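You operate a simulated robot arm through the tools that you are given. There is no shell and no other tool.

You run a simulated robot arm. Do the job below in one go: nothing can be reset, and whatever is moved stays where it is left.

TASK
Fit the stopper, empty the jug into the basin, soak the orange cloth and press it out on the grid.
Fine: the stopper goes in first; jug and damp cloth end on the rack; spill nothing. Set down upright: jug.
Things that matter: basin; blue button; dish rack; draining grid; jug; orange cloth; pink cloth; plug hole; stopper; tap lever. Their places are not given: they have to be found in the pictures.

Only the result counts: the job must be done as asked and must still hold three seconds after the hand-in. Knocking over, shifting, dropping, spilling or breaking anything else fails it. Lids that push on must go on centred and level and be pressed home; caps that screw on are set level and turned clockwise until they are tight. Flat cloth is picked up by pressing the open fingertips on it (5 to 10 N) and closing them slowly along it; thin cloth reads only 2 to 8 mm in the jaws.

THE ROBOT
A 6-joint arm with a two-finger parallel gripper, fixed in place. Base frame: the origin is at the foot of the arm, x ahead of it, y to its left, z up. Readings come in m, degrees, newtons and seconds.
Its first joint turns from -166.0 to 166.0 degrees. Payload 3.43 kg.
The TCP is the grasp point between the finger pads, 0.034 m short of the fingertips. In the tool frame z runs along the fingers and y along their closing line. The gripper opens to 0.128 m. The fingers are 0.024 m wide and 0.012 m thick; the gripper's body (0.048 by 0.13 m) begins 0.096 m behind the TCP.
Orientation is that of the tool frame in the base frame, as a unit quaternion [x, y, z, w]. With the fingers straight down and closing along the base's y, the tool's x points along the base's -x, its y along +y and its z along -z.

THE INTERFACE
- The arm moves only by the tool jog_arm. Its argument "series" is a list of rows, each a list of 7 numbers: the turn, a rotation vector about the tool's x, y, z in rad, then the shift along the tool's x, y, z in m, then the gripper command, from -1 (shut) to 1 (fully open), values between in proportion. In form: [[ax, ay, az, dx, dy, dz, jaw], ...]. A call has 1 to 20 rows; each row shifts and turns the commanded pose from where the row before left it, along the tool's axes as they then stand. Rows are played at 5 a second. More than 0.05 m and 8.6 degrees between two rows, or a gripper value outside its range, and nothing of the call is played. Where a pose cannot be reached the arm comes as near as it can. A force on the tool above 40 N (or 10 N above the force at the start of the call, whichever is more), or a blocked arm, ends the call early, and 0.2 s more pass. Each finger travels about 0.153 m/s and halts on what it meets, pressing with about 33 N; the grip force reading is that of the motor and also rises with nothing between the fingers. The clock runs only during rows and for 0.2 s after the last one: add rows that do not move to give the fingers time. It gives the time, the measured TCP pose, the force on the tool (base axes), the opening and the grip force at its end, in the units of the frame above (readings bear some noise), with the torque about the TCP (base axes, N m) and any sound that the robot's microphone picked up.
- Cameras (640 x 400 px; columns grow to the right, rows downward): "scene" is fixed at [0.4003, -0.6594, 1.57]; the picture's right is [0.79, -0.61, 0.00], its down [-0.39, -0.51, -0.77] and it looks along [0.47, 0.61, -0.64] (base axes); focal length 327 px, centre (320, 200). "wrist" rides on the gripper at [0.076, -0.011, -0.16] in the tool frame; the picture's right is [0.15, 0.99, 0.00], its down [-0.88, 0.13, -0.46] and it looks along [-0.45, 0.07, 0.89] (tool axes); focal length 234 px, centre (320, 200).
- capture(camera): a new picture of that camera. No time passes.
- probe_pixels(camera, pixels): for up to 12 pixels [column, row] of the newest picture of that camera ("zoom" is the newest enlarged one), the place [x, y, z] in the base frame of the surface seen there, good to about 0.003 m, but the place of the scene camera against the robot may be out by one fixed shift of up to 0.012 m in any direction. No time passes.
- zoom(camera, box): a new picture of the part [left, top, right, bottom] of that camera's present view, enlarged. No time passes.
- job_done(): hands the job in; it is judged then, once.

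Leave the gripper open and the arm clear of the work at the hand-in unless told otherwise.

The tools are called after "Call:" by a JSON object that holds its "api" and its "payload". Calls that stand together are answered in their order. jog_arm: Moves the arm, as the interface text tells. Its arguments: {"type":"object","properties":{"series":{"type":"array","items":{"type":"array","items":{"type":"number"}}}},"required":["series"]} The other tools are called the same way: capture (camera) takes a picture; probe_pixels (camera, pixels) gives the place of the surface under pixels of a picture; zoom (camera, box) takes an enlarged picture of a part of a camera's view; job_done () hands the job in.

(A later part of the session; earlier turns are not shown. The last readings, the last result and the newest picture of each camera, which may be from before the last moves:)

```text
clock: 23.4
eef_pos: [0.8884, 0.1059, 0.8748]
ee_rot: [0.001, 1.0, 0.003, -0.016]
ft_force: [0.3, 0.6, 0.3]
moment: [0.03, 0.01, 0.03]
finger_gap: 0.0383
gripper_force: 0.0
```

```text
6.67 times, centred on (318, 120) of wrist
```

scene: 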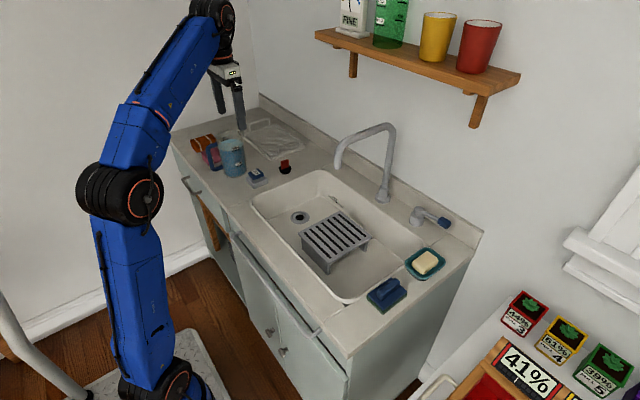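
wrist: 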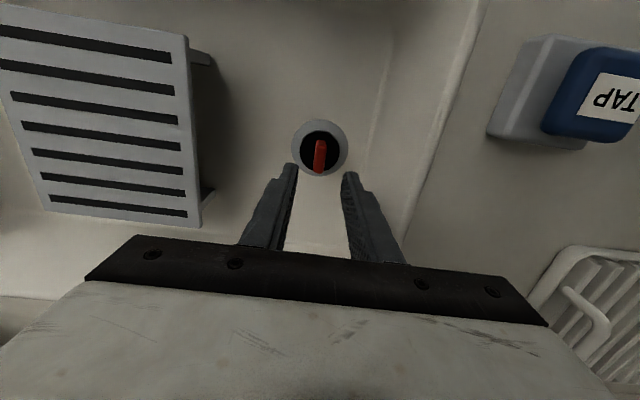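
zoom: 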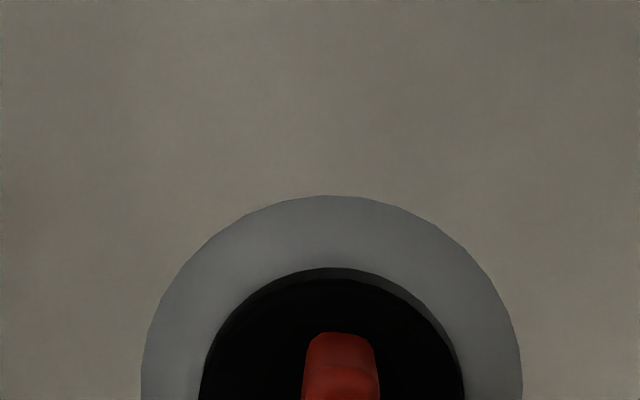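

The stopper stands level and centred (flange centre column 255.5, ring 257). I'll probe its height to judge whether it is fully home.

Call:
{"api": "zoom", "payload": {"camera": "wrist", "box": [280, 110, 360, 180]}}

Call:
{"api": "probe_pixels", "payload": {"camera": "wrist", "pixels": [[319, 150], [319, 160], [318, 165], [305, 150], [334, 150], [320, 135], [298, 150], [343, 152], [320, 126], [275, 150], [365, 150], [320, 100]]}}

Call:
{"api": "probe_pixels", "payload": {"camera": "scene", "pixels": [[301, 208], [299.5, 216.5], [300, 220], [310, 220], [295, 217], [306, 206.5], [299, 223], [300, 230]]}}

```text
5.71 times, centred on (320, 145) of wrist
```

zoom: 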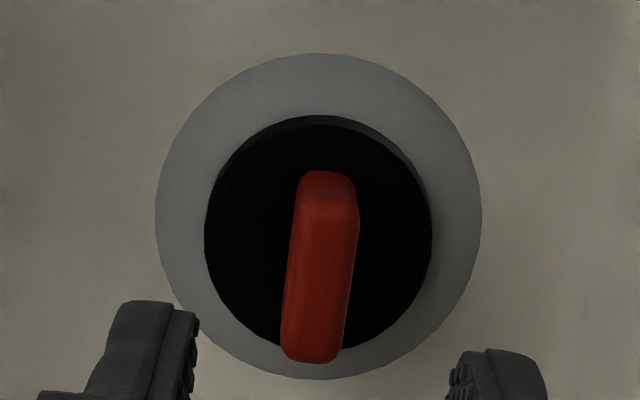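

```text
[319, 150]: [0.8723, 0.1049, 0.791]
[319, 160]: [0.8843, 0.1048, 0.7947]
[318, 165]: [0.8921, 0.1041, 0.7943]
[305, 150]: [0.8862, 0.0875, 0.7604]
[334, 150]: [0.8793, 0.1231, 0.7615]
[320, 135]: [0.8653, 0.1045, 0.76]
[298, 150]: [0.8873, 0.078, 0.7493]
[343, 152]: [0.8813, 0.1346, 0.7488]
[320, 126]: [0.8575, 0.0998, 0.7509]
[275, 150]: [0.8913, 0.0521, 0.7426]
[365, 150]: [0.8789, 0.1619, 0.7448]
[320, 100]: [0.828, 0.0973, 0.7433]
```

```text
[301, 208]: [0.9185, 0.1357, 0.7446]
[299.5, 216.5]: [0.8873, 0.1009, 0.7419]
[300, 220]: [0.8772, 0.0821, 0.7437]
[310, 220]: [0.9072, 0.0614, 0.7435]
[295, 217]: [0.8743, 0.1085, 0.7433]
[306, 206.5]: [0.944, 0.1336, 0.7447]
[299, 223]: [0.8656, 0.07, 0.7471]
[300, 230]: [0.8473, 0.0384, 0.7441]
```

Flange top z≈0.760, collar ≈0.750, tab top ≈0.7945; consistent with the plug bottomed in the collar. To be sure it is home, I'll square the tool, close the fingers and press straight down on the tab's top.

Call:
{"api": "jog_arm", "payload": {"series": [[0.006, -0.032, 0, 0.0034, -0.0014, 0, -0.7], [0, 0, 0, 0, 0, 0, -1], [0, 0, 0, 0, 0, 0, -1], [0, 0, 0, 0, 0, 0, -1], [0, 0, 0, 0, 0, 0.02, -1], [0, 0, 0, 0, 0, 0.015, -1], [0, 0, 0, 0, 0, 0.006, -1], [0, 0, 0, 0, 0, 0, -1]]}}

Call:
{"api": "zoom", "payload": {"camera": "scene", "box": [280, 193, 328, 223]}}

Call:
{"api": "zoom", "payload": {"camera": "wrist", "box": [270, 120, 366, 180]}}

```text
clock: 25.1
eef_pos: [0.8851, 0.103, 0.8332]
ee_rot: [0.001, 1.0, 0.0, -0.001]
ft_force: [0.5, -0.1, -0.4]
moment: [0.02, 0.01, 0.0]
finger_gap: 0.0001
gripper_force: 32.8
```

```text
13.33 times, centred on (304, 208) of scene
```

zoom: 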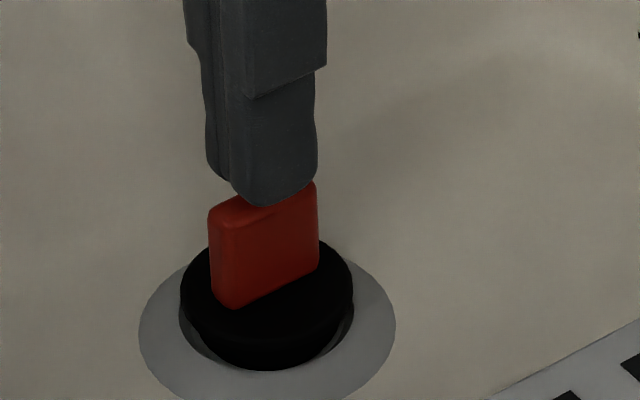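

```text
6.67 times, centred on (318, 150) of wrist
```

zoom: 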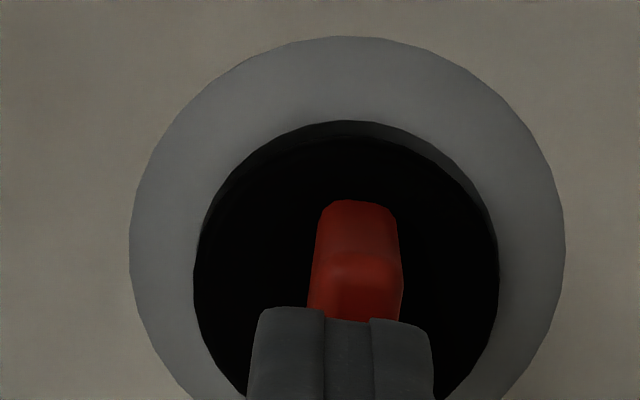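

The fingers are right over the tab. I'll shift +1.5 mm in y and press down in 1 mm steps.

Call:
{"api": "jog_arm", "payload": {"series": [[0, 0, 0, 0, 0.0015, 0.002, -1], [0, 0, 0, 0, 0, 0.002, -1], [0, 0, 0, 0, 0, 0.001, -1], [0, 0, 0, 0, 0, 0.001, -1], [0, 0, 0, 0, 0, 0.001, -1], [0, 0, 0, 0, 0, 0.001, -1], [0, 0, 0, 0, 0, 0.001, -1], [0, 0, 0, 0, 0, 0.001, -1]]}}

Call:
{"api": "zoom", "payload": {"camera": "scene", "box": [280, 193, 328, 223]}}

```text
clock: 27.0
eef_pos: [0.885, 0.104, 0.8274]
ee_rot: [0.0, 1.0, 0.0, 0.002]
ft_force: [-4.0, -1.1, 15.8]
moment: [-0.05, 0.2, 0.01]
finger_gap: 0.0
gripper_force: 32.9
stopped in row 8: the force on the tool passed its limit at 42 N (the readings are from after the stop); the commanded pose is now the measured one
```

```text
13.33 times, centred on (304, 208) of scene
```

zoom: 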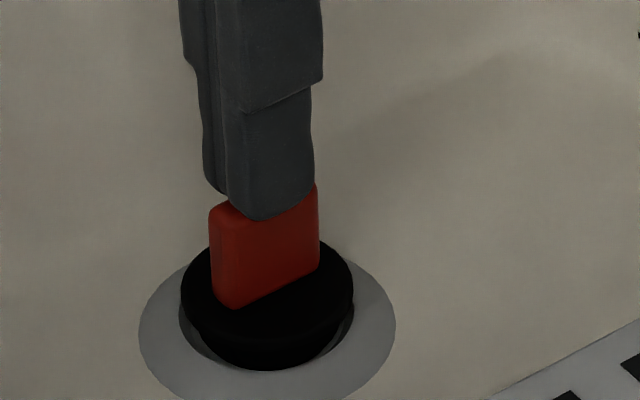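

The stopper didn't move under 42 N, so it is home. Now I'll rise clear and open the fingers, then look at the arm's wrist structure before approaching the jug.

Call:
{"api": "jog_arm", "payload": {"series": [[0, 0, 0, 0, 0, -0.02, -1], [0, 0, 0, 0, 0, -0.045, -1], [0, 0, 0, 0, 0, -0.045, -1], [0, 0, 0, 0, 0, -0.045, -0.5], [0, 0, 0, 0.02, 0, -0.045, 0], [0, 0, 0, 0.045, 0, -0.02, 0.5], [0, 0, 0, 0.045, 0, -0.02, 1], [0, 0, 0, 0.045, 0, -0.02, 1], [0, 0, 0, 0, 0, 0, 1]]}}

Call:
{"api": "capture", "payload": {"camera": "scene"}}

Call:
{"api": "capture", "payload": {"camera": "wrist"}}

```text
clock: 29.0
eef_pos: [0.7281, 0.1057, 1.0847]
ee_rot: [0.0, 1.0, 0.0, 0.0]
ft_force: [0.1, 0.8, 0.8]
moment: [0.02, -0.01, -0.01]
finger_gap: 0.1281
gripper_force: 0.1
```

```text
taken
```

scene: 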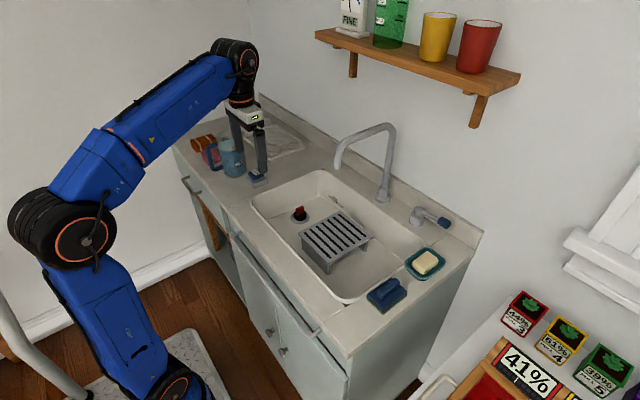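

```text
taken
```

wrist: 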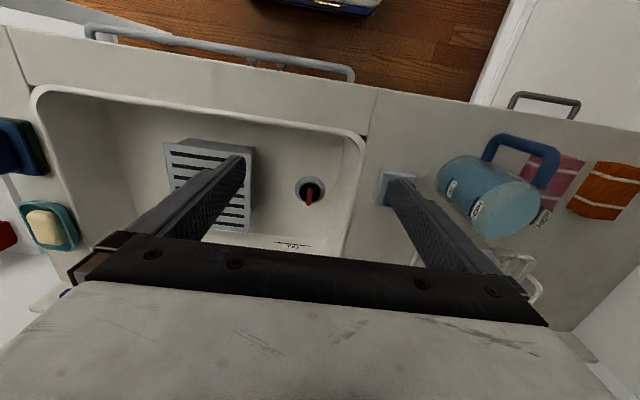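

The arm has a roll-pitch-roll wrist, so a horizontal tool is natural. I'll move above the jug (like the start pose) to measure the jug exactly.

Call:
{"api": "jog_arm", "payload": {"series": [[0, 0, 0, 0, 0, -0.04, 1], [0, 0, 0, 0.01, 0.03, -0.02, 1], [0, 0, 0, 0.014, 0.037, 0, 1], [0, 0, 0, 0.014, 0.037, 0, 1], [0, 0, 0, 0.014, 0.037, 0, 1], [0, 0, 0, 0.014, 0.037, 0, 1], [0, 0, 0, 0.014, 0.037, 0, 1], [0, 0, 0, 0.013, 0.037, 0, 1], [0, 0, 0, 0, 0, 0, 1]]}}

Call:
{"api": "zoom", "payload": {"camera": "wrist", "box": [220, 130, 420, 255]}}

Call:
{"api": "zoom", "payload": {"camera": "scene", "box": [180, 120, 276, 180]}}

```text
clock: 31.0
eef_pos: [0.635, 0.3564, 1.1453]
ee_rot: [0.0, 1.0, -0.001, 0.001]
ft_force: [0.0, 0.4, 1.0]
moment: [0.0, -0.01, -0.01]
finger_gap: 0.1278
gripper_force: 0.0
```

```text
3.20 times, centred on (320, 192) of wrist
```

zoom: 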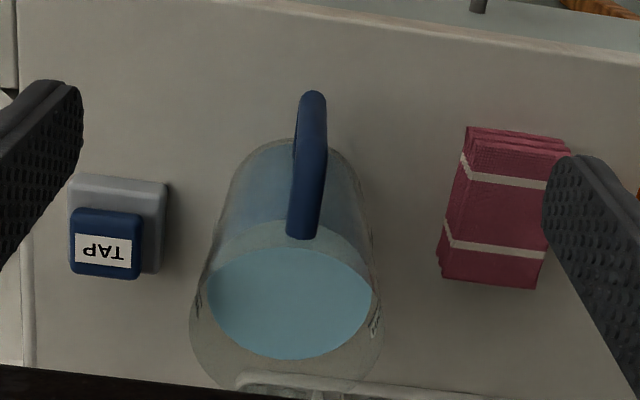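

```text
6.67 times, centred on (228, 150) of scene
```

zoom: 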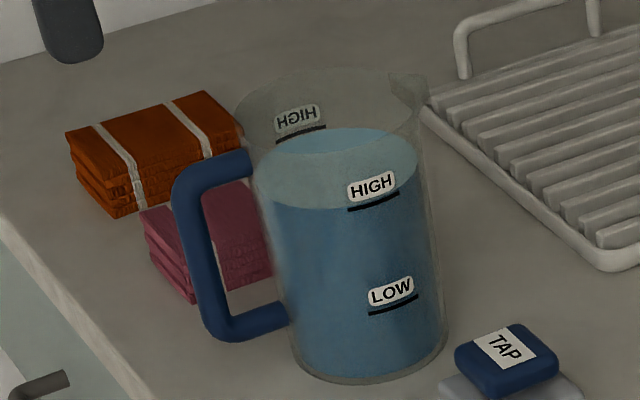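

Measuring the jug: I'll probe the handle, rim and base from both cameras.

Call:
{"api": "probe_pixels", "payload": {"camera": "wrist", "pixels": [[317.5, 160], [316, 176], [314.5, 203], [314, 190], [280.5, 226], [338, 228], [308, 225], [287, 215], [335, 215], [310, 182], [294, 195], [327, 195]]}}

Call:
{"api": "capture", "payload": {"camera": "scene"}}

Call:
{"api": "probe_pixels", "payload": {"camera": "scene", "pixels": [[208.5, 150], [210.7, 165], [217, 169], [212, 147], [216, 136.5], [243.5, 134.5], [230, 131], [235.5, 176], [235, 160], [226, 155], [245, 155], [238, 140]]}}

```text
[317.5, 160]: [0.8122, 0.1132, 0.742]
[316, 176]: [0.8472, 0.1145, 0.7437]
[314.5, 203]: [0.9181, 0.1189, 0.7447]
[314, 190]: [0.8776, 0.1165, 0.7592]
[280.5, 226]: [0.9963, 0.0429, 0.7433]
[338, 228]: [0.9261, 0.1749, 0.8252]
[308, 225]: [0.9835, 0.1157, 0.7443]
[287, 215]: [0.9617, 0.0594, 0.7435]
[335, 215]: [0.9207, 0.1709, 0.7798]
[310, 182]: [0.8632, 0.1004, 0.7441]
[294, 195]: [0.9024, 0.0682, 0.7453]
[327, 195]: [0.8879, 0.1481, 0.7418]
```

```text
taken
```

scene: 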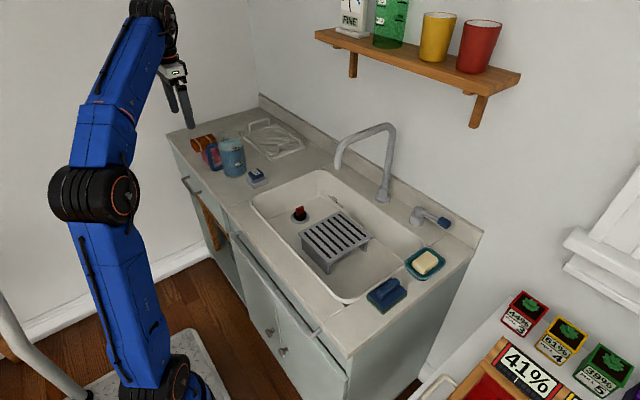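

```text
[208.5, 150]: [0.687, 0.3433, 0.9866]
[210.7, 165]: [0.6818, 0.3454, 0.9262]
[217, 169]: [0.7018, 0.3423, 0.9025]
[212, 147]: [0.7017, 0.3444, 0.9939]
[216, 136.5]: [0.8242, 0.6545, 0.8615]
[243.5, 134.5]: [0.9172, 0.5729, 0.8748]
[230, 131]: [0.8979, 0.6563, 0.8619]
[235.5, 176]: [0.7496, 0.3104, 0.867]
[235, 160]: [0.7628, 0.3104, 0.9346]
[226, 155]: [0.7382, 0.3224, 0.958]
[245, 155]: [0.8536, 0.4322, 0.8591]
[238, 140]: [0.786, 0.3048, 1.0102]
```

Call:
{"api": "capture", "payload": {"camera": "wrist"}}

Call:
{"api": "probe_pixels", "payload": {"camera": "wrist", "pixels": [[317.5, 160], [316, 176], [314.5, 203], [314, 190], [280.5, 226], [338, 228], [308, 225], [287, 215], [335, 215], [310, 182], [294, 195], [327, 195]]}}

Call:
{"api": "probe_pixels", "payload": {"camera": "wrist", "pixels": [[316.5, 170], [318.5, 180], [312.5, 180], [316, 185], [283, 232], [290, 240], [330, 240], [278, 228], [296, 186], [330, 186], [304, 175], [298, 178]]}}

```text
taken
```

wrist: 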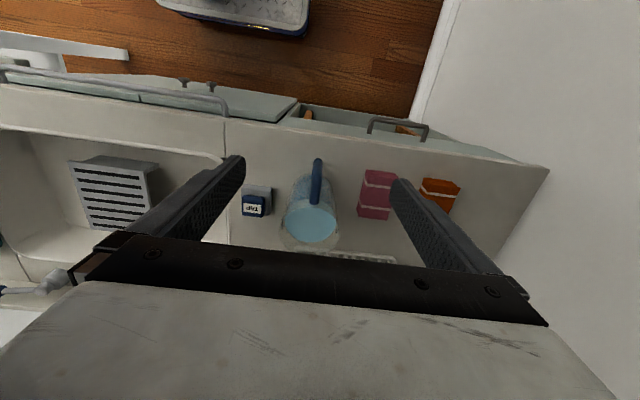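

```text
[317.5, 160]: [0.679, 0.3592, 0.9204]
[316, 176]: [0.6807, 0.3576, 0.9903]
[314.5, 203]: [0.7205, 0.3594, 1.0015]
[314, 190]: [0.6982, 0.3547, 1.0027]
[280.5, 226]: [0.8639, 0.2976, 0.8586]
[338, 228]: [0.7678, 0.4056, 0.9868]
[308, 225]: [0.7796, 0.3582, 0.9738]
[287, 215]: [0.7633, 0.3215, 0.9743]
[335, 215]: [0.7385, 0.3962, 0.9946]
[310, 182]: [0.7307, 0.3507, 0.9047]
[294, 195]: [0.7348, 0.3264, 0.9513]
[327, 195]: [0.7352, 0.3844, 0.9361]
```

```text
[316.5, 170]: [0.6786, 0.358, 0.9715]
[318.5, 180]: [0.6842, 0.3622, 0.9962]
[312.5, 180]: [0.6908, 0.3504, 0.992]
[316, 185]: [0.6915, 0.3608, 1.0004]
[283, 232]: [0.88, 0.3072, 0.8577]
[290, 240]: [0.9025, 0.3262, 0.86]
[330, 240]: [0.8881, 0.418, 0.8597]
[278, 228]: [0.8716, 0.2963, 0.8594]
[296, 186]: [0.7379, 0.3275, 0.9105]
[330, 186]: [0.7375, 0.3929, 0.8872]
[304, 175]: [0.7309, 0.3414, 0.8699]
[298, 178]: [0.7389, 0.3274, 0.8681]
```

Jug: centre ≈(0.767,0.3585), body radius ≈0.043, rim z≈1.01, handle facing the robot (outer x≈0.679). Plan: straddle the body with a horizontal tool from the handle side. First I roll the tool 180° (so the camera ends up on top), in two calls.

Call:
{"api": "jog_arm", "payload": {"series": [[0, 0, 0.1428, 0, 0, 0, 1], [0, 0, 0.1428, 0, 0, 0, 1], [0, 0, 0.1428, 0, 0, 0, 1], [0, 0, 0.1428, 0, 0, 0, 1], [0, 0, 0.1428, 0, 0, 0, 1], [0, 0, 0.1428, 0, 0, 0, 1], [0, 0, 0.1428, 0, 0, 0, 1], [0, 0, 0.1428, 0, 0, 0, 1], [0, 0, 0.1428, 0, 0, 0, 1], [0, 0, 0.1428, 0, 0, 0, 1], [0, 0, 0.1428, 0, 0, 0, 1]]}}

```text
clock: 33.4
eef_pos: [0.6367, 0.3565, 1.1454]
ee_rot: [0.708, 0.707, 0.001, 0.001]
ft_force: [0.2, -0.2, 0.0]
moment: [0.03, 0.05, 0.0]
finger_gap: 0.1281
gripper_force: 0.0
```

Rolled 90° without trouble. Continuing the other 90°.

Call:
{"api": "jog_arm", "payload": {"series": [[0, 0, 0.1428, 0, 0, 0, 1], [0, 0, 0.1428, 0, 0, 0, 1], [0, 0, 0.1428, 0, 0, 0, 1], [0, 0, 0.1428, 0, 0, 0, 1], [0, 0, 0.1428, 0, 0, 0, 1], [0, 0, 0.1428, 0, 0, 0, 1], [0, 0, 0.1428, 0, 0, 0, 1], [0, 0, 0.1428, 0, 0, 0, 1], [0, 0, 0.1428, 0, 0, 0, 1], [0, 0, 0.1428, 0, 0, 0, 1], [0, 0, 0.1428, 0, 0, 0, 1], [0, 0, 0, 0, 0, 0, 1]]}}

Call:
{"api": "capture", "payload": {"camera": "scene"}}

```text
clock: 36.0
eef_pos: [0.6482, 0.3462, 1.1456]
ee_rot: [0.886, 0.464, 0.001, 0.001]
ft_force: [-0.4, -0.1, -0.1]
moment: [0.03, 0.0, -0.01]
finger_gap: 0.128
gripper_force: 0.1
out of reach, approached as far as the arm can: row 5, 6, 7, 8, 9, 10, 11
```

```text
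taken
```

scene: 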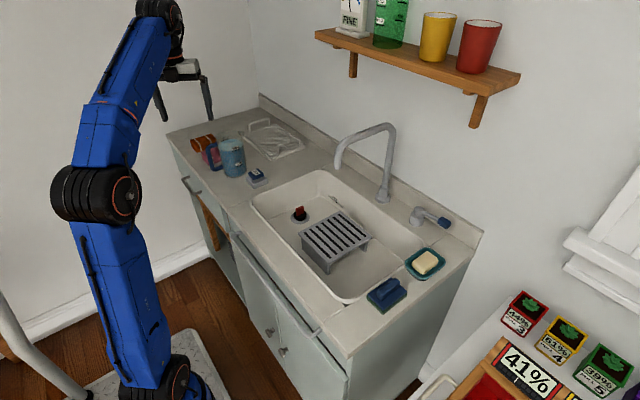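

The last joint hits its stop at about +125°. I'll roll back the other way instead (towards −180°), checking the reading.

Call:
{"api": "jog_arm", "payload": {"series": [[0, 0, -0.145, 0, 0, 0, 1], [0, 0, -0.145, 0, 0, 0, 1], [0, 0, -0.145, 0, 0, 0, 1], [0, 0, -0.145, 0, 0, 0, 1], [0, 0, -0.145, 0, 0, 0, 1], [0, 0, -0.145, 0, 0, 0, 1], [0, 0, -0.145, 0, 0, 0, 1], [0, 0, -0.145, 0, 0, 0, 1], [0, 0, -0.145, 0, 0, 0, 1], [0, 0, -0.145, 0, 0, 0, 1], [0, 0, -0.145, 0, 0, 0, 1], [0, 0, -0.145, 0, 0, 0, 1], [0, 0, -0.145, 0, 0, 0, 1], [0, 0, -0.145, 0, 0, 0, 1], [0, 0, -0.145, 0, 0, 0, 1], [0, 0, 0, 0, 0, 0, 1]]}}

```text
clock: 39.4
eef_pos: [0.6479, 0.3457, 1.1458]
ee_rot: [0.0, 1.0, 0.001, 0.001]
ft_force: [-0.3, 0.8, -0.3]
moment: [0.01, 0.01, 0.0]
finger_gap: 0.1279
gripper_force: 0.1
```

Back at the default roll. Now rolling −180°.

Call:
{"api": "jog_arm", "payload": {"series": [[0, 0, -0.1428, 0, 0, 0, 1], [0, 0, -0.1428, 0, 0, 0, 1], [0, 0, -0.1428, 0, 0, 0, 1], [0, 0, -0.1428, 0, 0, 0, 1], [0, 0, -0.1428, 0, 0, 0, 1], [0, 0, -0.1428, 0, 0, 0, 1], [0, 0, -0.1428, 0, 0, 0, 1], [0, 0, -0.1428, 0, 0, 0, 1], [0, 0, -0.1428, 0, 0, 0, 1], [0, 0, -0.1428, 0, 0, 0, 1], [0, 0, -0.1428, 0, 0, 0, 1], [0, 0, -0.1428, 0, 0, 0, 1], [0, 0, -0.1428, 0, 0, 0, 1], [0, 0, -0.1428, 0, 0, 0, 1], [0, 0, -0.1428, 0, 0, 0, 1], [0, 0, -0.1428, 0, 0, 0, 1], [0, 0, -0.1428, 0, 0, 0, 1], [0, 0, -0.1428, 0, 0, 0, 1], [0, 0, -0.1428, 0, 0, 0, 1], [0, 0, -0.1428, 0, 0, 0, 1]]}}

```text
clock: 43.6
eef_pos: [0.6476, 0.3467, 1.1469]
ee_rot: [0.99, -0.141, 0.002, -0.001]
ft_force: [-0.2, -0.9, -0.5]
moment: [0.02, -0.02, 0.01]
finger_gap: 0.1281
gripper_force: 0.0
```

Almost there. Two more roll rows, then pitch the tool up about its y axis until it points forward (+x), 5° below horizontal.

Call:
{"api": "jog_arm", "payload": {"series": [[0, 0, -0.1428, 0, 0, 0, 1], [0, 0, -0.1428, 0, 0, 0, 1], [0, 0.135, 0, 0, 0, 0, 1], [0, 0.135, 0, 0, 0, 0, 1], [0, 0.135, 0, 0, 0, 0, 1], [0, 0.135, 0, 0, 0, 0, 1], [0, 0.135, 0, 0, 0, 0, 1], [0, 0.135, 0, 0, 0, 0, 1], [0, 0.135, 0, 0, 0, 0, 1], [0, 0.135, 0, 0, 0, 0, 1], [0, 0.135, 0, 0, 0, 0, 1], [0, 0.135, 0, 0, 0, 0, 1], [0, 0.135, 0, 0, 0, 0, 1], [0, 0, 0, 0, 0, 0, 1]]}}

Call:
{"api": "capture", "payload": {"camera": "scene"}}

Call:
{"api": "capture", "payload": {"camera": "wrist"}}

```text
clock: 46.6
eef_pos: [0.6472, 0.3469, 1.1451]
ee_rot: [0.736, -0.001, 0.677, 0.001]
ft_force: [-0.3, -0.5, -0.2]
moment: [0.0, 0.01, -0.02]
finger_gap: 0.1281
gripper_force: 0.0
```

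```text
taken
```

scene: 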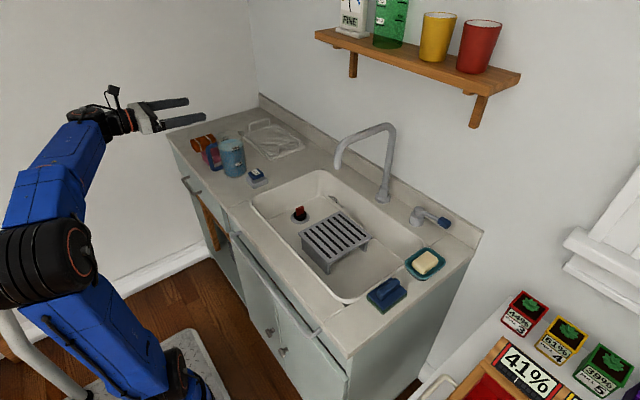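

```text
taken
```

wrist: 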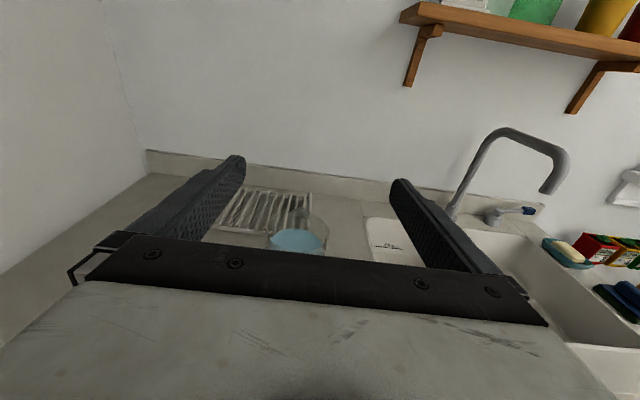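

The tool now points forward with the camera on top. I'll lower to pre-grasp in front of the handle: TCP ≈ (0.60, 0.3585, 0.94).

Call:
{"api": "jog_arm", "payload": {"series": [[0, 0, 0, -0.0417, -0.0023, -0.006, 1], [0, 0, 0, -0.0417, -0.0023, -0.006, 1], [0, 0, 0, -0.0417, -0.0023, -0.006, 1], [0, 0, 0, -0.0417, -0.0023, -0.006, 1], [0, 0, 0, -0.0417, -0.0023, -0.006, 1], [0, 0, 0, 0, 0, 0, 1]]}}

Call:
{"api": "capture", "payload": {"camera": "scene"}}

Call:
{"api": "capture", "payload": {"camera": "wrist"}}

```text
clock: 48.0
eef_pos: [0.6012, 0.3582, 0.9419]
ee_rot: [0.736, -0.001, 0.677, 0.0]
ft_force: [-0.6, 0.0, -0.2]
moment: [-0.01, -0.01, 0.01]
finger_gap: 0.128
gripper_force: 0.1
```

```text
taken
```

scene: 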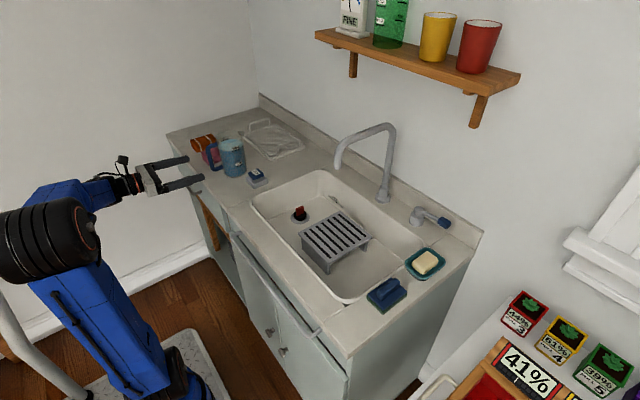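

```text
taken
```

wrist: 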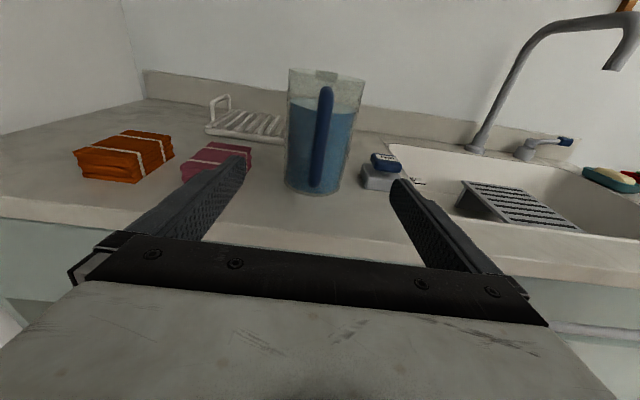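

Clear view along the counter; jug centred at col ≈323 between fingers. I'll probe the jug and handle from here for final alignment.

Call:
{"api": "zoom", "payload": {"camera": "wrist", "box": [250, 60, 400, 210]}}

Call:
{"api": "probe_pixels", "payload": {"camera": "wrist", "pixels": [[325, 95], [321, 140], [318, 180], [300, 140], [345, 140], [290, 90], [358, 90], [295, 180], [340, 180], [310, 188], [330, 140], [312, 140]]}}

Call:
{"api": "probe_pixels", "payload": {"camera": "wrist", "pixels": [[235, 150], [195, 160], [245, 165], [210, 170], [120, 137], [165, 150], [80, 155], [110, 175], [375, 165], [395, 172], [110, 150], [140, 165]]}}

```text
2.67 times, centred on (325, 135) of wrist
```

zoom: 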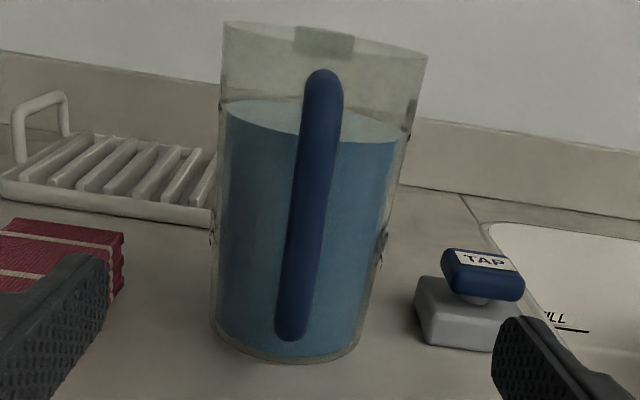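

```text
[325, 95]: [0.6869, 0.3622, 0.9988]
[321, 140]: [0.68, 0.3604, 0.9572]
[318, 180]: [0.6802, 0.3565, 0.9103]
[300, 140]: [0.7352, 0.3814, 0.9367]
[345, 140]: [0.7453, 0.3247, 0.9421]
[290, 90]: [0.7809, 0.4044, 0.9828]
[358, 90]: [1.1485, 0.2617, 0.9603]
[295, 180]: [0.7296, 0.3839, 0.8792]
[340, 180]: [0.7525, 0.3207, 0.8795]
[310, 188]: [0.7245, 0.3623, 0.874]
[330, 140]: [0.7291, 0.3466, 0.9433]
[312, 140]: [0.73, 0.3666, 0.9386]
```

```text
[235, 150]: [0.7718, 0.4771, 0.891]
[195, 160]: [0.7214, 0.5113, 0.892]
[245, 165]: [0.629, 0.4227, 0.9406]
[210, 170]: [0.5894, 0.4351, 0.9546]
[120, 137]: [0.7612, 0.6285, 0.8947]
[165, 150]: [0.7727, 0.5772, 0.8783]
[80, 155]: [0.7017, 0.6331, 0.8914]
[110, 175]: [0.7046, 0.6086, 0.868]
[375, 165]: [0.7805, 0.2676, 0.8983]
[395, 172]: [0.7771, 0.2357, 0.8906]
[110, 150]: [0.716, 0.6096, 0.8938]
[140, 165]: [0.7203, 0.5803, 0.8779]
```

Fit gives jug centre (0.7715, 0.358), r≈0.043, handle outer x=0.679. I'll advance to TCP x=0.755 (handle stays ~2 cm clear of the palm).

Call:
{"api": "jog_arm", "payload": {"series": [[0, 0, 0, 0.0022, 0, 0.0256, 1], [0, 0, 0, 0.0021, 0, 0.0256, 1], [0, 0, 0, 0.0021, 0, 0.0256, 1], [0, 0, 0, 0.0021, 0, 0.0256, 1], [0, 0, 0, 0.0021, 0, 0.0256, 1], [0, 0, 0, 0.0021, 0, 0.0253, 1], [0, 0, 0, 0, 0, 0, 1]]}}

Call:
{"api": "capture", "payload": {"camera": "wrist"}}

Call:
{"api": "zoom", "payload": {"camera": "scene", "box": [150, 110, 290, 200]}}

```text
clock: 49.6
eef_pos: [0.7551, 0.3577, 0.9401]
ee_rot: [0.736, -0.001, 0.677, 0.001]
ft_force: [0.3, 0.1, -0.1]
moment: [-0.02, 0.02, -0.02]
finger_gap: 0.1281
gripper_force: 0.0
```

```text
taken
```

wrist: 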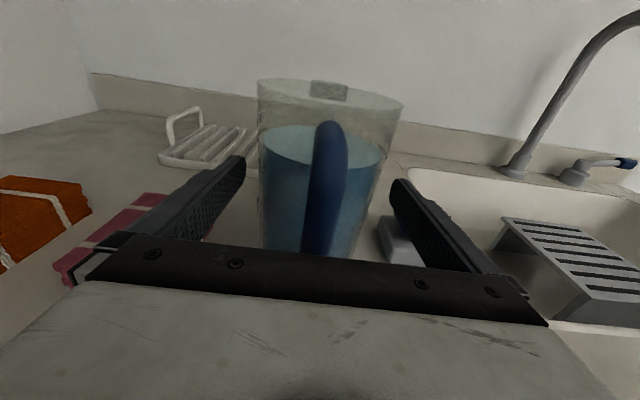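

```text
4.44 times, centred on (220, 155) of scene
```

zoom: 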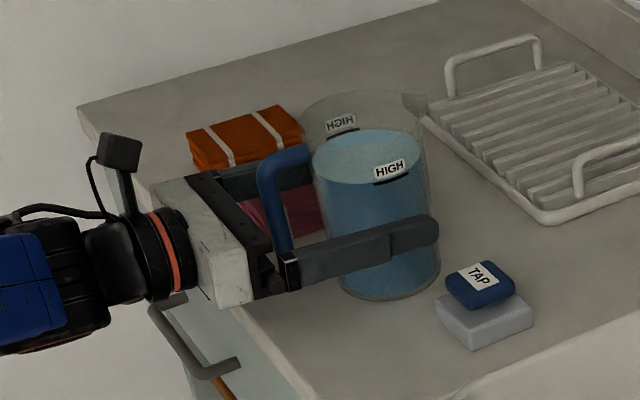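

The jug sits between the fingers with the handle clear of the palm. Closing slowly on the body.

Call:
{"api": "jog_arm", "payload": {"series": [[0, 0, 0, 0, 0, 0, 0.75], [0, 0, 0, 0, 0, 0, 0.55], [0, 0, 0, 0, 0, 0, 0.45], [0, 0, 0, 0, 0, 0, 0.38], [0, 0, 0, 0, 0, 0, 0.32], [0, 0, 0, 0, 0, 0, 0.2], [0, 0, 0, 0, 0, 0, -0.2], [0, 0, 0, 0, 0, 0, -1], [0, 0, 0, 0, 0, 0, -1], [0, 0, 0, 0, 0, 0, -1]]}}

Call:
{"api": "capture", "payload": {"camera": "wrist"}}

```text
clock: 51.8
eef_pos: [0.7554, 0.3578, 0.9417]
ee_rot: [0.736, -0.001, 0.677, 0.0]
ft_force: [-0.9, 1.0, 0.9]
moment: [-0.01, 0.03, 0.01]
finger_gap: 0.0895
gripper_force: 32.3
```

```text
taken
```

wrist: 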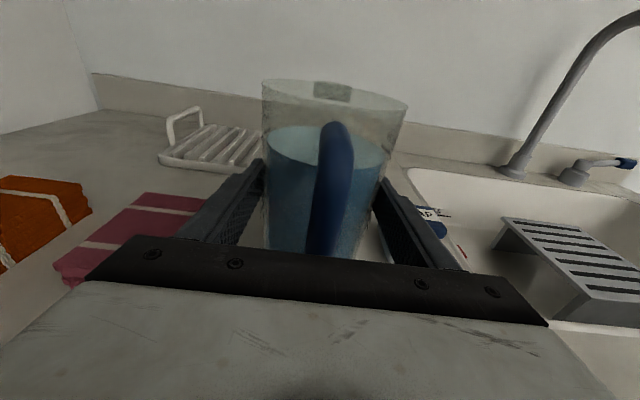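

Held at 89.5 mm with 32 N. I'll lift a small amount (2 cm) slowly and check the jug stays level.

Call:
{"api": "jog_arm", "payload": {"series": [[0, 0, 0, 0.003, 0, -0.00025, -1], [0, 0, 0, 0.005, 0, -0.0004, -1], [0, 0, 0, 0.006, 0, -0.0005, -1], [0, 0, 0, 0.006, 0, -0.0005, -1], [0, 0, 0, 0, 0, 0, -1]]}}

Call:
{"api": "zoom", "payload": {"camera": "scene", "box": [150, 110, 290, 200]}}

Call:
{"api": "capture", "payload": {"camera": "wrist"}}

```text
clock: 53.0
eef_pos: [0.754, 0.3577, 0.9603]
ee_rot: [0.737, -0.001, 0.676, 0.001]
ft_force: [0.4, 0.1, -8.0]
moment: [0.0, 0.04, 0.05]
finger_gap: 0.0895
gripper_force: 32.9
```

```text
4.44 times, centred on (220, 155) of scene
```

zoom: 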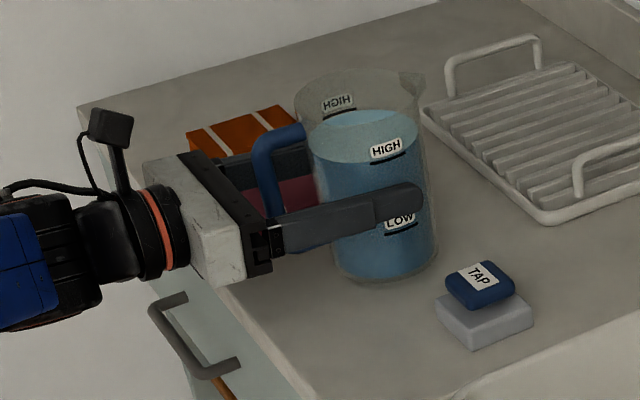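

```text
taken
```

wrist: 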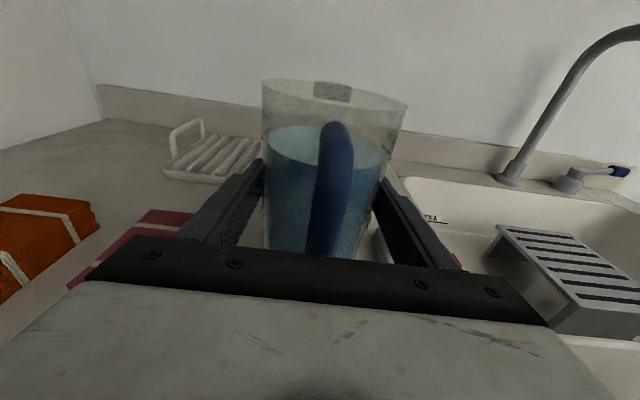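

Solid lift: 8 N load, jug level. I'll raise it further to z≈1.03 and carry it smoothly sideways over the basin (y≈0.05), passing well above the TAP button.

Call:
{"api": "jog_arm", "payload": {"series": [[0, 0, 0, 0.008, 0, -0.0007, -1], [0, 0, 0, 0.015, 0, -0.0012, -1], [0, 0, 0, 0.015, 0, -0.0012, -1], [0, 0, 0, 0.015, 0, -0.0012, -1], [0, 0, 0, 0.01, 0, -0.0008, -1], [0, 0, 0, 0.006, 0, -0.0005, -1], [0, 0, 0, 0, 0.004, 0, -1], [0, 0, 0, 0, 0.01, 0, -1], [0, 0, 0, 0, 0.015, 0, -1], [0, 0, 0, 0, 0.018, 0, -1], [0, 0, 0, 0, 0.018, 0, -1], [0, 0, 0, 0, 0.018, 0, -1], [0, 0, 0, 0, 0.018, 0, -1], [0, 0, 0, 0, 0.018, 0, -1], [0, 0, 0, 0, 0.018, 0, -1], [0, 0, 0, 0, 0.014, 0, -1], [0, 0, 0, 0, 0.008, 0, -1], [0, 0, 0, 0, 0.004, 0, -1], [0, 0, 0, 0, 0, 0, -1]]}}

Call:
{"api": "capture", "payload": {"camera": "scene"}}

Call:
{"api": "capture", "payload": {"camera": "wrist"}}

```text
clock: 57.0
eef_pos: [0.7541, 0.1951, 1.0289]
ee_rot: [0.736, -0.001, 0.677, 0.001]
ft_force: [0.5, -0.3, -7.5]
moment: [0.0, -0.02, -0.01]
finger_gap: 0.0897
gripper_force: 33.3
```

```text
taken
```

scene: 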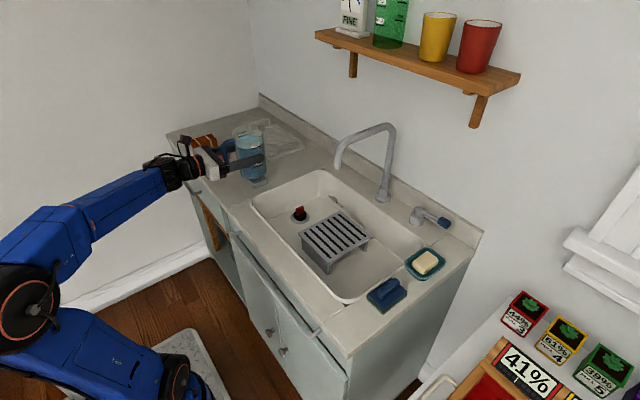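

```text
taken
```

wrist: 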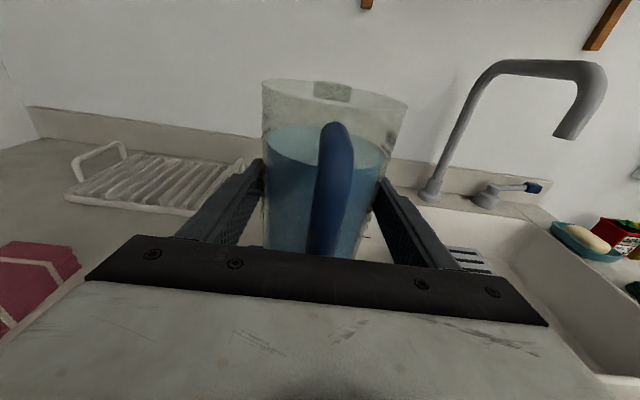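

Smooth and level. Continuing to y≈0.05 and x≈0.79.

Call:
{"api": "jog_arm", "payload": {"series": [[0, 0, 0, 0.0001, 0.004, 0.001, -1], [0, 0, 0, 0.0002, 0.01, 0.0025, -1], [0, 0, 0, 0.0003, 0.015, 0.0037, -1], [0, 0, 0, 0.0003, 0.018, 0.0045, -1], [0, 0, 0, 0.0003, 0.018, 0.0045, -1], [0, 0, 0, 0.0003, 0.018, 0.0045, -1], [0, 0, 0, 0.0003, 0.018, 0.0045, -1], [0, 0, 0, 0.0003, 0.018, 0.0045, -1], [0, 0, 0, 0.0003, 0.014, 0.0035, -1], [0, 0, 0, 0.0002, 0.008, 0.0015, -1], [0, 0, 0, 0, 0.004, 0.0005, -1], [0, 0, 0, 0, 0, 0, -1]]}}

Call:
{"api": "capture", "payload": {"camera": "scene"}}

Call:
{"api": "capture", "payload": {"camera": "wrist"}}

```text
clock: 59.6
eef_pos: [0.7898, 0.0499, 1.0284]
ee_rot: [0.736, -0.001, 0.677, 0.001]
ft_force: [0.6, -0.1, -6.8]
moment: [0.03, 0.02, -0.02]
finger_gap: 0.0894
gripper_force: 33.0
```

```text
taken
```

scene: 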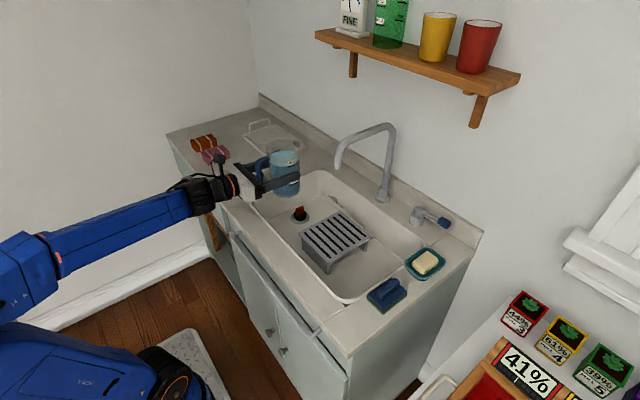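

```text
taken
```

wrist: 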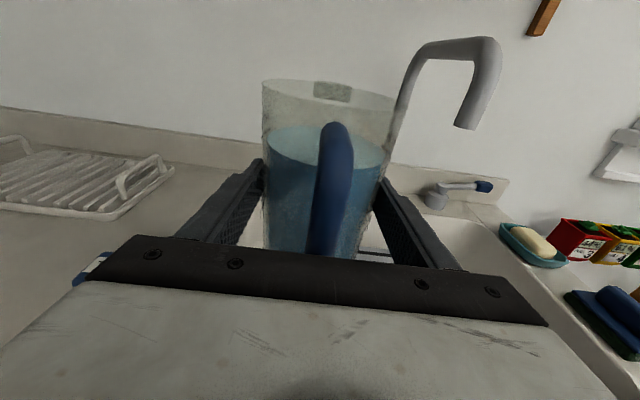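

In position above the basin, clear of tap. I'll lower to z≈0.975, x≈0.77 and begin tipping forward (about tool −y) up to ~30°, below the pouring angle.

Call:
{"api": "jog_arm", "payload": {"series": [[0, 0, 0, -0.0109, 0, -0.0031, -1], [0, 0, 0, -0.0109, 0, -0.0031, -1], [0, 0, 0, -0.0109, 0, -0.0031, -1], [0, 0, 0, -0.0109, 0, -0.0031, -1], [0, 0, 0, -0.0109, 0, -0.0031, -1], [0, 0, 0, 0, 0, 0, -1], [0, -0.0436, 0, 0, 0, 0, -1], [0, -0.0436, 0, 0, 0, 0, -1], [0, -0.0436, 0, 0, 0, 0, -1], [0, -0.0436, 0, 0, 0, 0, -1], [0, -0.0436, 0, 0, 0, 0, -1], [0, -0.0436, 0, 0, 0, 0, -1], [0, -0.0436, 0, 0, 0, 0, -1], [0, -0.0436, 0, 0, 0, 0, -1], [0, -0.0436, 0, 0, 0, 0, -1], [0, -0.0436, 0, 0, 0, 0, -1], [0, -0.0436, 0, 0, 0, 0, -1], [0, -0.0436, 0, 0, 0, 0, -1], [0, 0, 0, 0, 0, 0, -1]]}}

Call:
{"api": "zoom", "payload": {"camera": "scene", "box": [200, 100, 440, 250]}}

Call:
{"api": "capture", "payload": {"camera": "wrist"}}

```text
clock: 63.6
eef_pos: [0.7701, 0.0484, 0.9757]
ee_rot: [0.886, -0.002, 0.463, 0.002]
ft_force: [-0.1, 1.4, -7.9]
moment: [-0.01, -0.06, -0.02]
finger_gap: 0.0895
gripper_force: 32.5
```

```text
2.67 times, centred on (320, 175) of scene
```

zoom: 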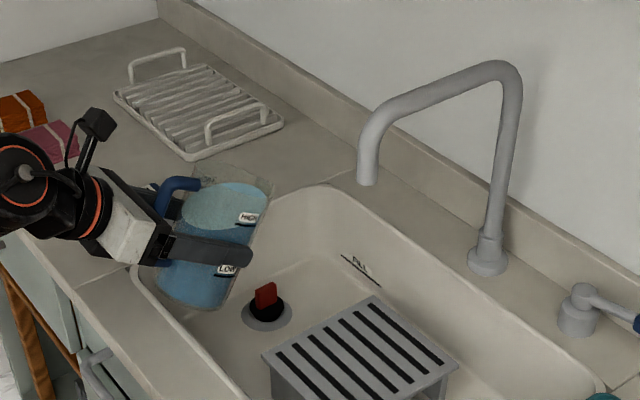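

```text
taken
```

wrist: 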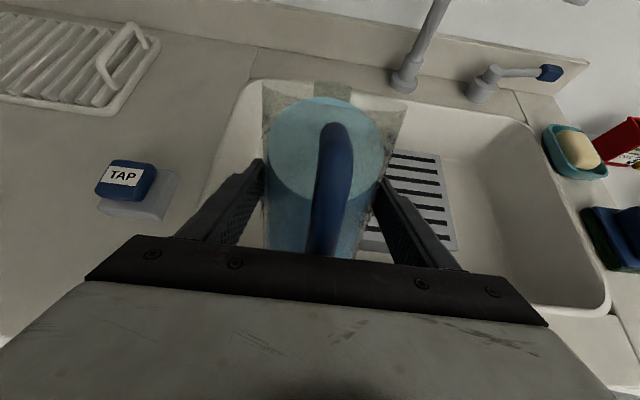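

Water is still inside and level at 30° tilt, lip over the basin. Continue tipping slowly at 1.5° per row to start the pour.

Call:
{"api": "jog_arm", "payload": {"series": [[0, -0.026, 0, 0, 0, 0, -1], [0, -0.026, 0, 0, 0, 0, -1], [0, -0.026, 0, 0, 0, 0, -1], [0, -0.026, 0, 0, 0, 0, -1], [0, -0.026, 0, 0, 0, 0, -1], [0, -0.026, 0, 0, 0, 0, -1], [0, -0.026, 0, 0, 0, 0, -1], [0, -0.026, 0, 0, 0, 0, -1], [0, -0.026, 0, 0, 0, 0, -1], [0, -0.026, 0, 0, 0, 0, -1]]}}

Call:
{"api": "zoom", "payload": {"camera": "scene", "box": [200, 100, 440, 250]}}

Call:
{"api": "capture", "payload": {"camera": "wrist"}}

```text
clock: 65.8
eef_pos: [0.7702, 0.0502, 0.9756]
ee_rot: [0.939, -0.001, 0.344, 0.0]
ft_force: [-0.1, 0.1, -7.3]
moment: [0.01, -0.09, 0.02]
finger_gap: 0.0892
gripper_force: 33.3
```

```text
2.67 times, centred on (320, 175) of scene
```

zoom: 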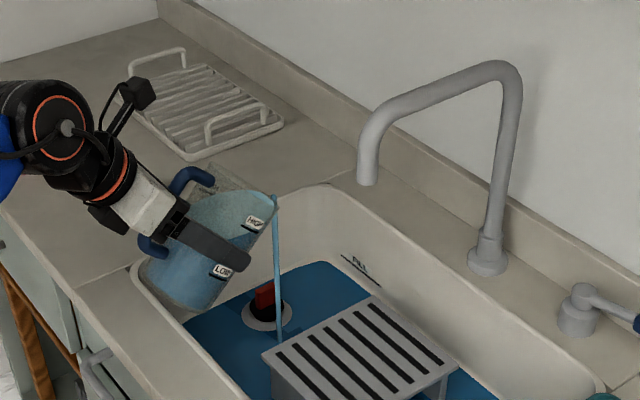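

```text
taken
```

wrist: 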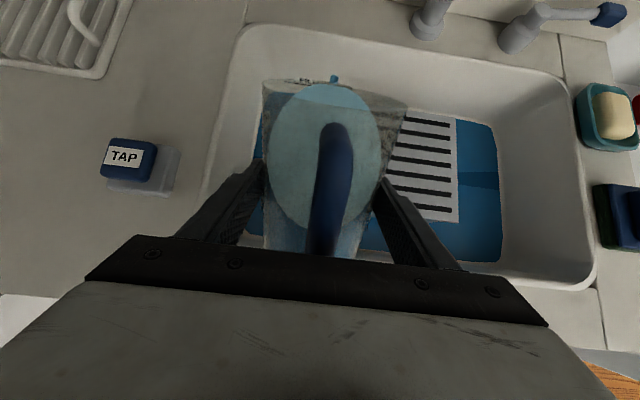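

It's pouring in a straight stream into the basin and the water stays in (stopper seals). Continue tipping.

Call:
{"api": "jog_arm", "payload": {"series": [[0, -0.03, 0, 0, 0, 0, -1], [0, -0.03, 0, 0, 0, 0, -1], [0, -0.03, 0, 0, 0, 0, -1], [0, -0.03, 0, 0, 0, 0, -1], [0, -0.03, 0, 0, 0, 0, -1], [0, -0.03, 0, 0, 0, 0, -1], [0, -0.03, 0, 0, 0, 0, -1], [0, -0.03, 0, 0, 0, 0, -1], [0, -0.03, 0, 0, 0, 0, -1], [0, -0.03, 0, 0, 0, 0, -1], [0, -0.03, 0, 0, 0, 0, -1], [0, -0.03, 0, 0, 0, 0, -1], [0, -0.03, 0, 0, 0, 0, -1], [0, -0.03, 0, 0, 0, 0, -1], [0, -0.03, 0, 0, 0, 0, -1], [0, -0.03, 0, 0, 0, 0, -1], [0, -0.03, 0, 0, 0, 0, -1], [0, -0.03, 0, 0, 0, 0, -1], [0, -0.03, 0, 0, 0, 0, -1], [0, -0.03, 0, 0, 0, 0, -1]]}}

Call:
{"api": "zoom", "payload": {"camera": "scene", "box": [200, 100, 440, 250]}}

Call:
{"api": "capture", "payload": {"camera": "wrist"}}

```text
clock: 70.0
eef_pos: [0.7699, 0.0469, 0.9768]
ee_rot: [0.999, -0.001, 0.051, -0.001]
ft_force: [0.0, 0.5, -4.1]
moment: [-0.01, 0.0, 0.0]
finger_gap: 0.0894
gripper_force: 33.3
```

```text
2.67 times, centred on (320, 175) of scene
```

zoom: 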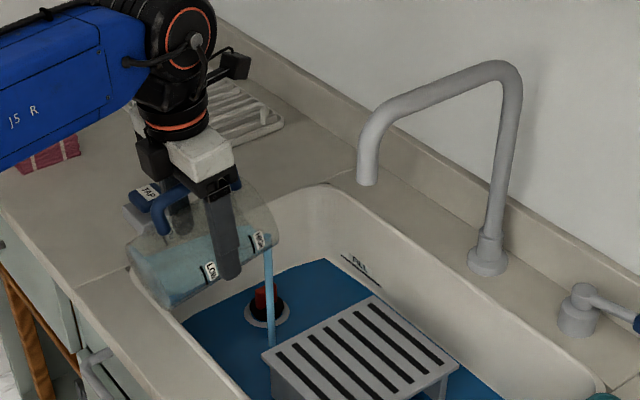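

```text
taken
```

wrist: 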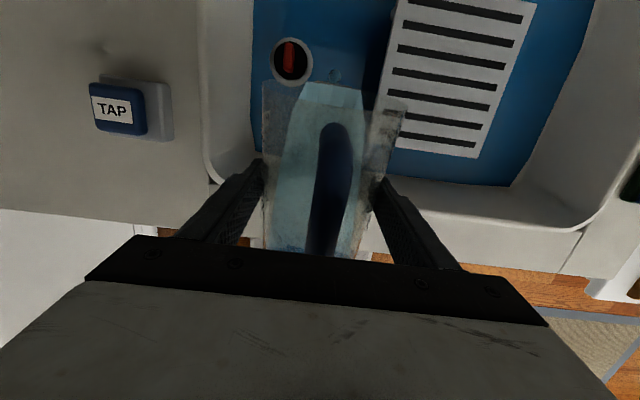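

Still pouring cleanly. Tip on past horizontal to ~112° to drain it.

Call:
{"api": "jog_arm", "payload": {"series": [[0, -0.035, 0, 0, 0, 0, -1], [0, -0.035, 0, 0, 0, 0, -1], [0, -0.035, 0, 0, 0, 0, -1], [0, -0.035, 0, 0, 0, 0, -1], [0, -0.035, 0, 0, 0, 0, -1], [0, -0.035, 0, 0, 0, 0, -1], [0, -0.035, 0, 0, 0, 0, -1], [0, -0.035, 0, 0, 0, 0, -1], [0, -0.035, 0, 0, 0, 0, -1], [0, -0.035, 0, 0, 0, 0, -1], [0, -0.035, 0, 0, 0, 0, -1], [0, -0.035, 0, 0, 0, 0, -1], [0, -0.035, 0, 0, 0, 0, -1], [0, -0.035, 0, 0, 0, 0, -1], [0, 0, 0, 0, 0, 0, -1], [0, 0, 0, 0, 0, 0, -1], [0, 0, 0, 0, 0, 0, -1], [0, 0, 0, 0, 0, 0, -1], [0, 0, 0, 0, 0, 0, -1]]}}

Call:
{"api": "zoom", "payload": {"camera": "scene", "box": [200, 100, 440, 250]}}

Call:
{"api": "capture", "payload": {"camera": "wrist"}}

```text
clock: 74.0
eef_pos: [0.7698, 0.0496, 0.9756]
ee_rot: [0.981, -0.002, -0.193, -0.001]
ft_force: [-1.2, -0.1, -1.8]
moment: [0.0, -0.03, 0.03]
finger_gap: 0.0894
gripper_force: 33.2
```

```text
2.67 times, centred on (320, 175) of scene
```

zoom: 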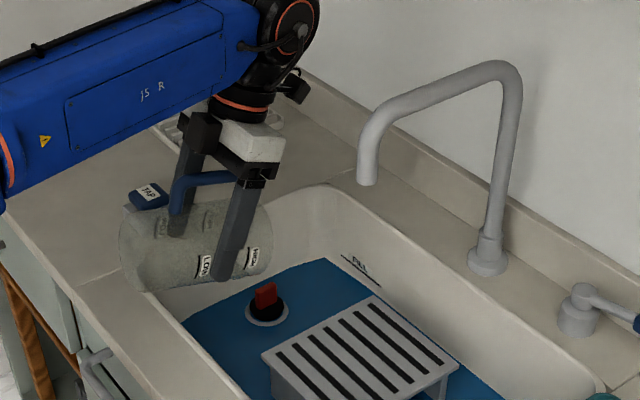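

```text
taken
```

wrist: 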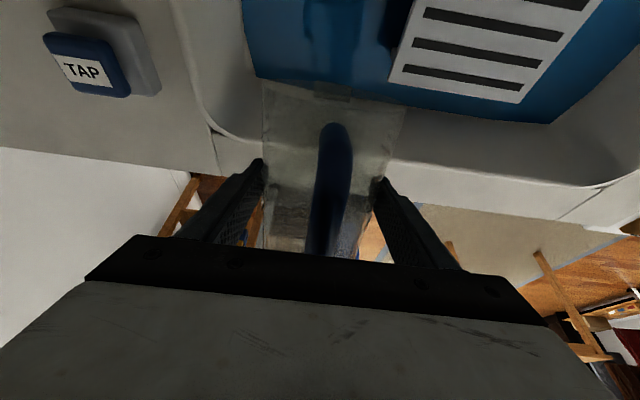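

The jug looks empty (load down to ~1.8 N). I'll tip a little more and hold 2 s to let the last drops go, then tilt back up.

Call:
{"api": "jog_arm", "payload": {"series": [[0, -0.035, 0, 0, 0, 0, -1], [0, -0.035, 0, 0, 0, 0, -1], [0, -0.035, 0, 0, 0, 0, -1], [0, -0.035, 0, 0, 0, 0, -1], [0, -0.035, 0, 0, 0, 0, -1], [0, 0, 0, 0, 0, 0, -1], [0, 0, 0, 0, 0, 0, -1], [0, 0, 0, 0, 0, 0, -1], [0, 0, 0, 0, 0, 0, -1], [0, 0, 0, 0, 0, 0, -1], [0, 0, 0, 0, 0, 0, -1], [0, 0, 0, 0, 0, 0, -1], [0, 0, 0, 0, 0, 0, -1], [0, 0, 0, 0, 0, 0, -1], [0, 0, 0, 0, 0, 0, -1]]}}

Call:
{"api": "zoom", "payload": {"camera": "scene", "box": [200, 130, 360, 230]}}

Call:
{"api": "capture", "payload": {"camera": "scene"}}

```text
clock: 77.2
eef_pos: [0.7583, 0.0504, 0.9346]
ee_rot: [0.961, -0.001, -0.276, -0.001]
ft_force: [-0.9, -1.1, -2.2]
moment: [-0.01, 0.0, 0.02]
finger_gap: 0.0894
gripper_force: 33.6
out of reach, approached as far as the arm can: row 3, 4, 5
```

```text
4.00 times, centred on (280, 180) of scene
```

zoom: 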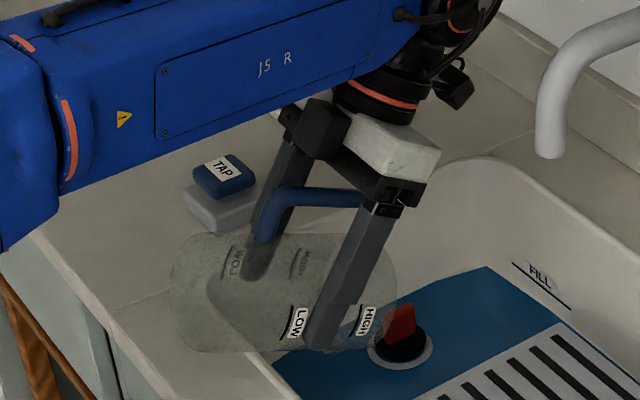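

```text
taken
```

scene: 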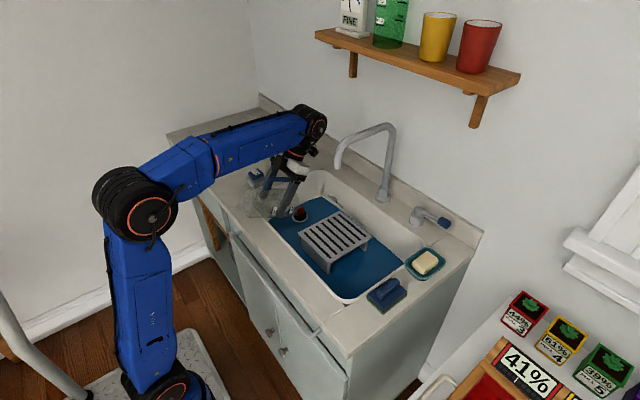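

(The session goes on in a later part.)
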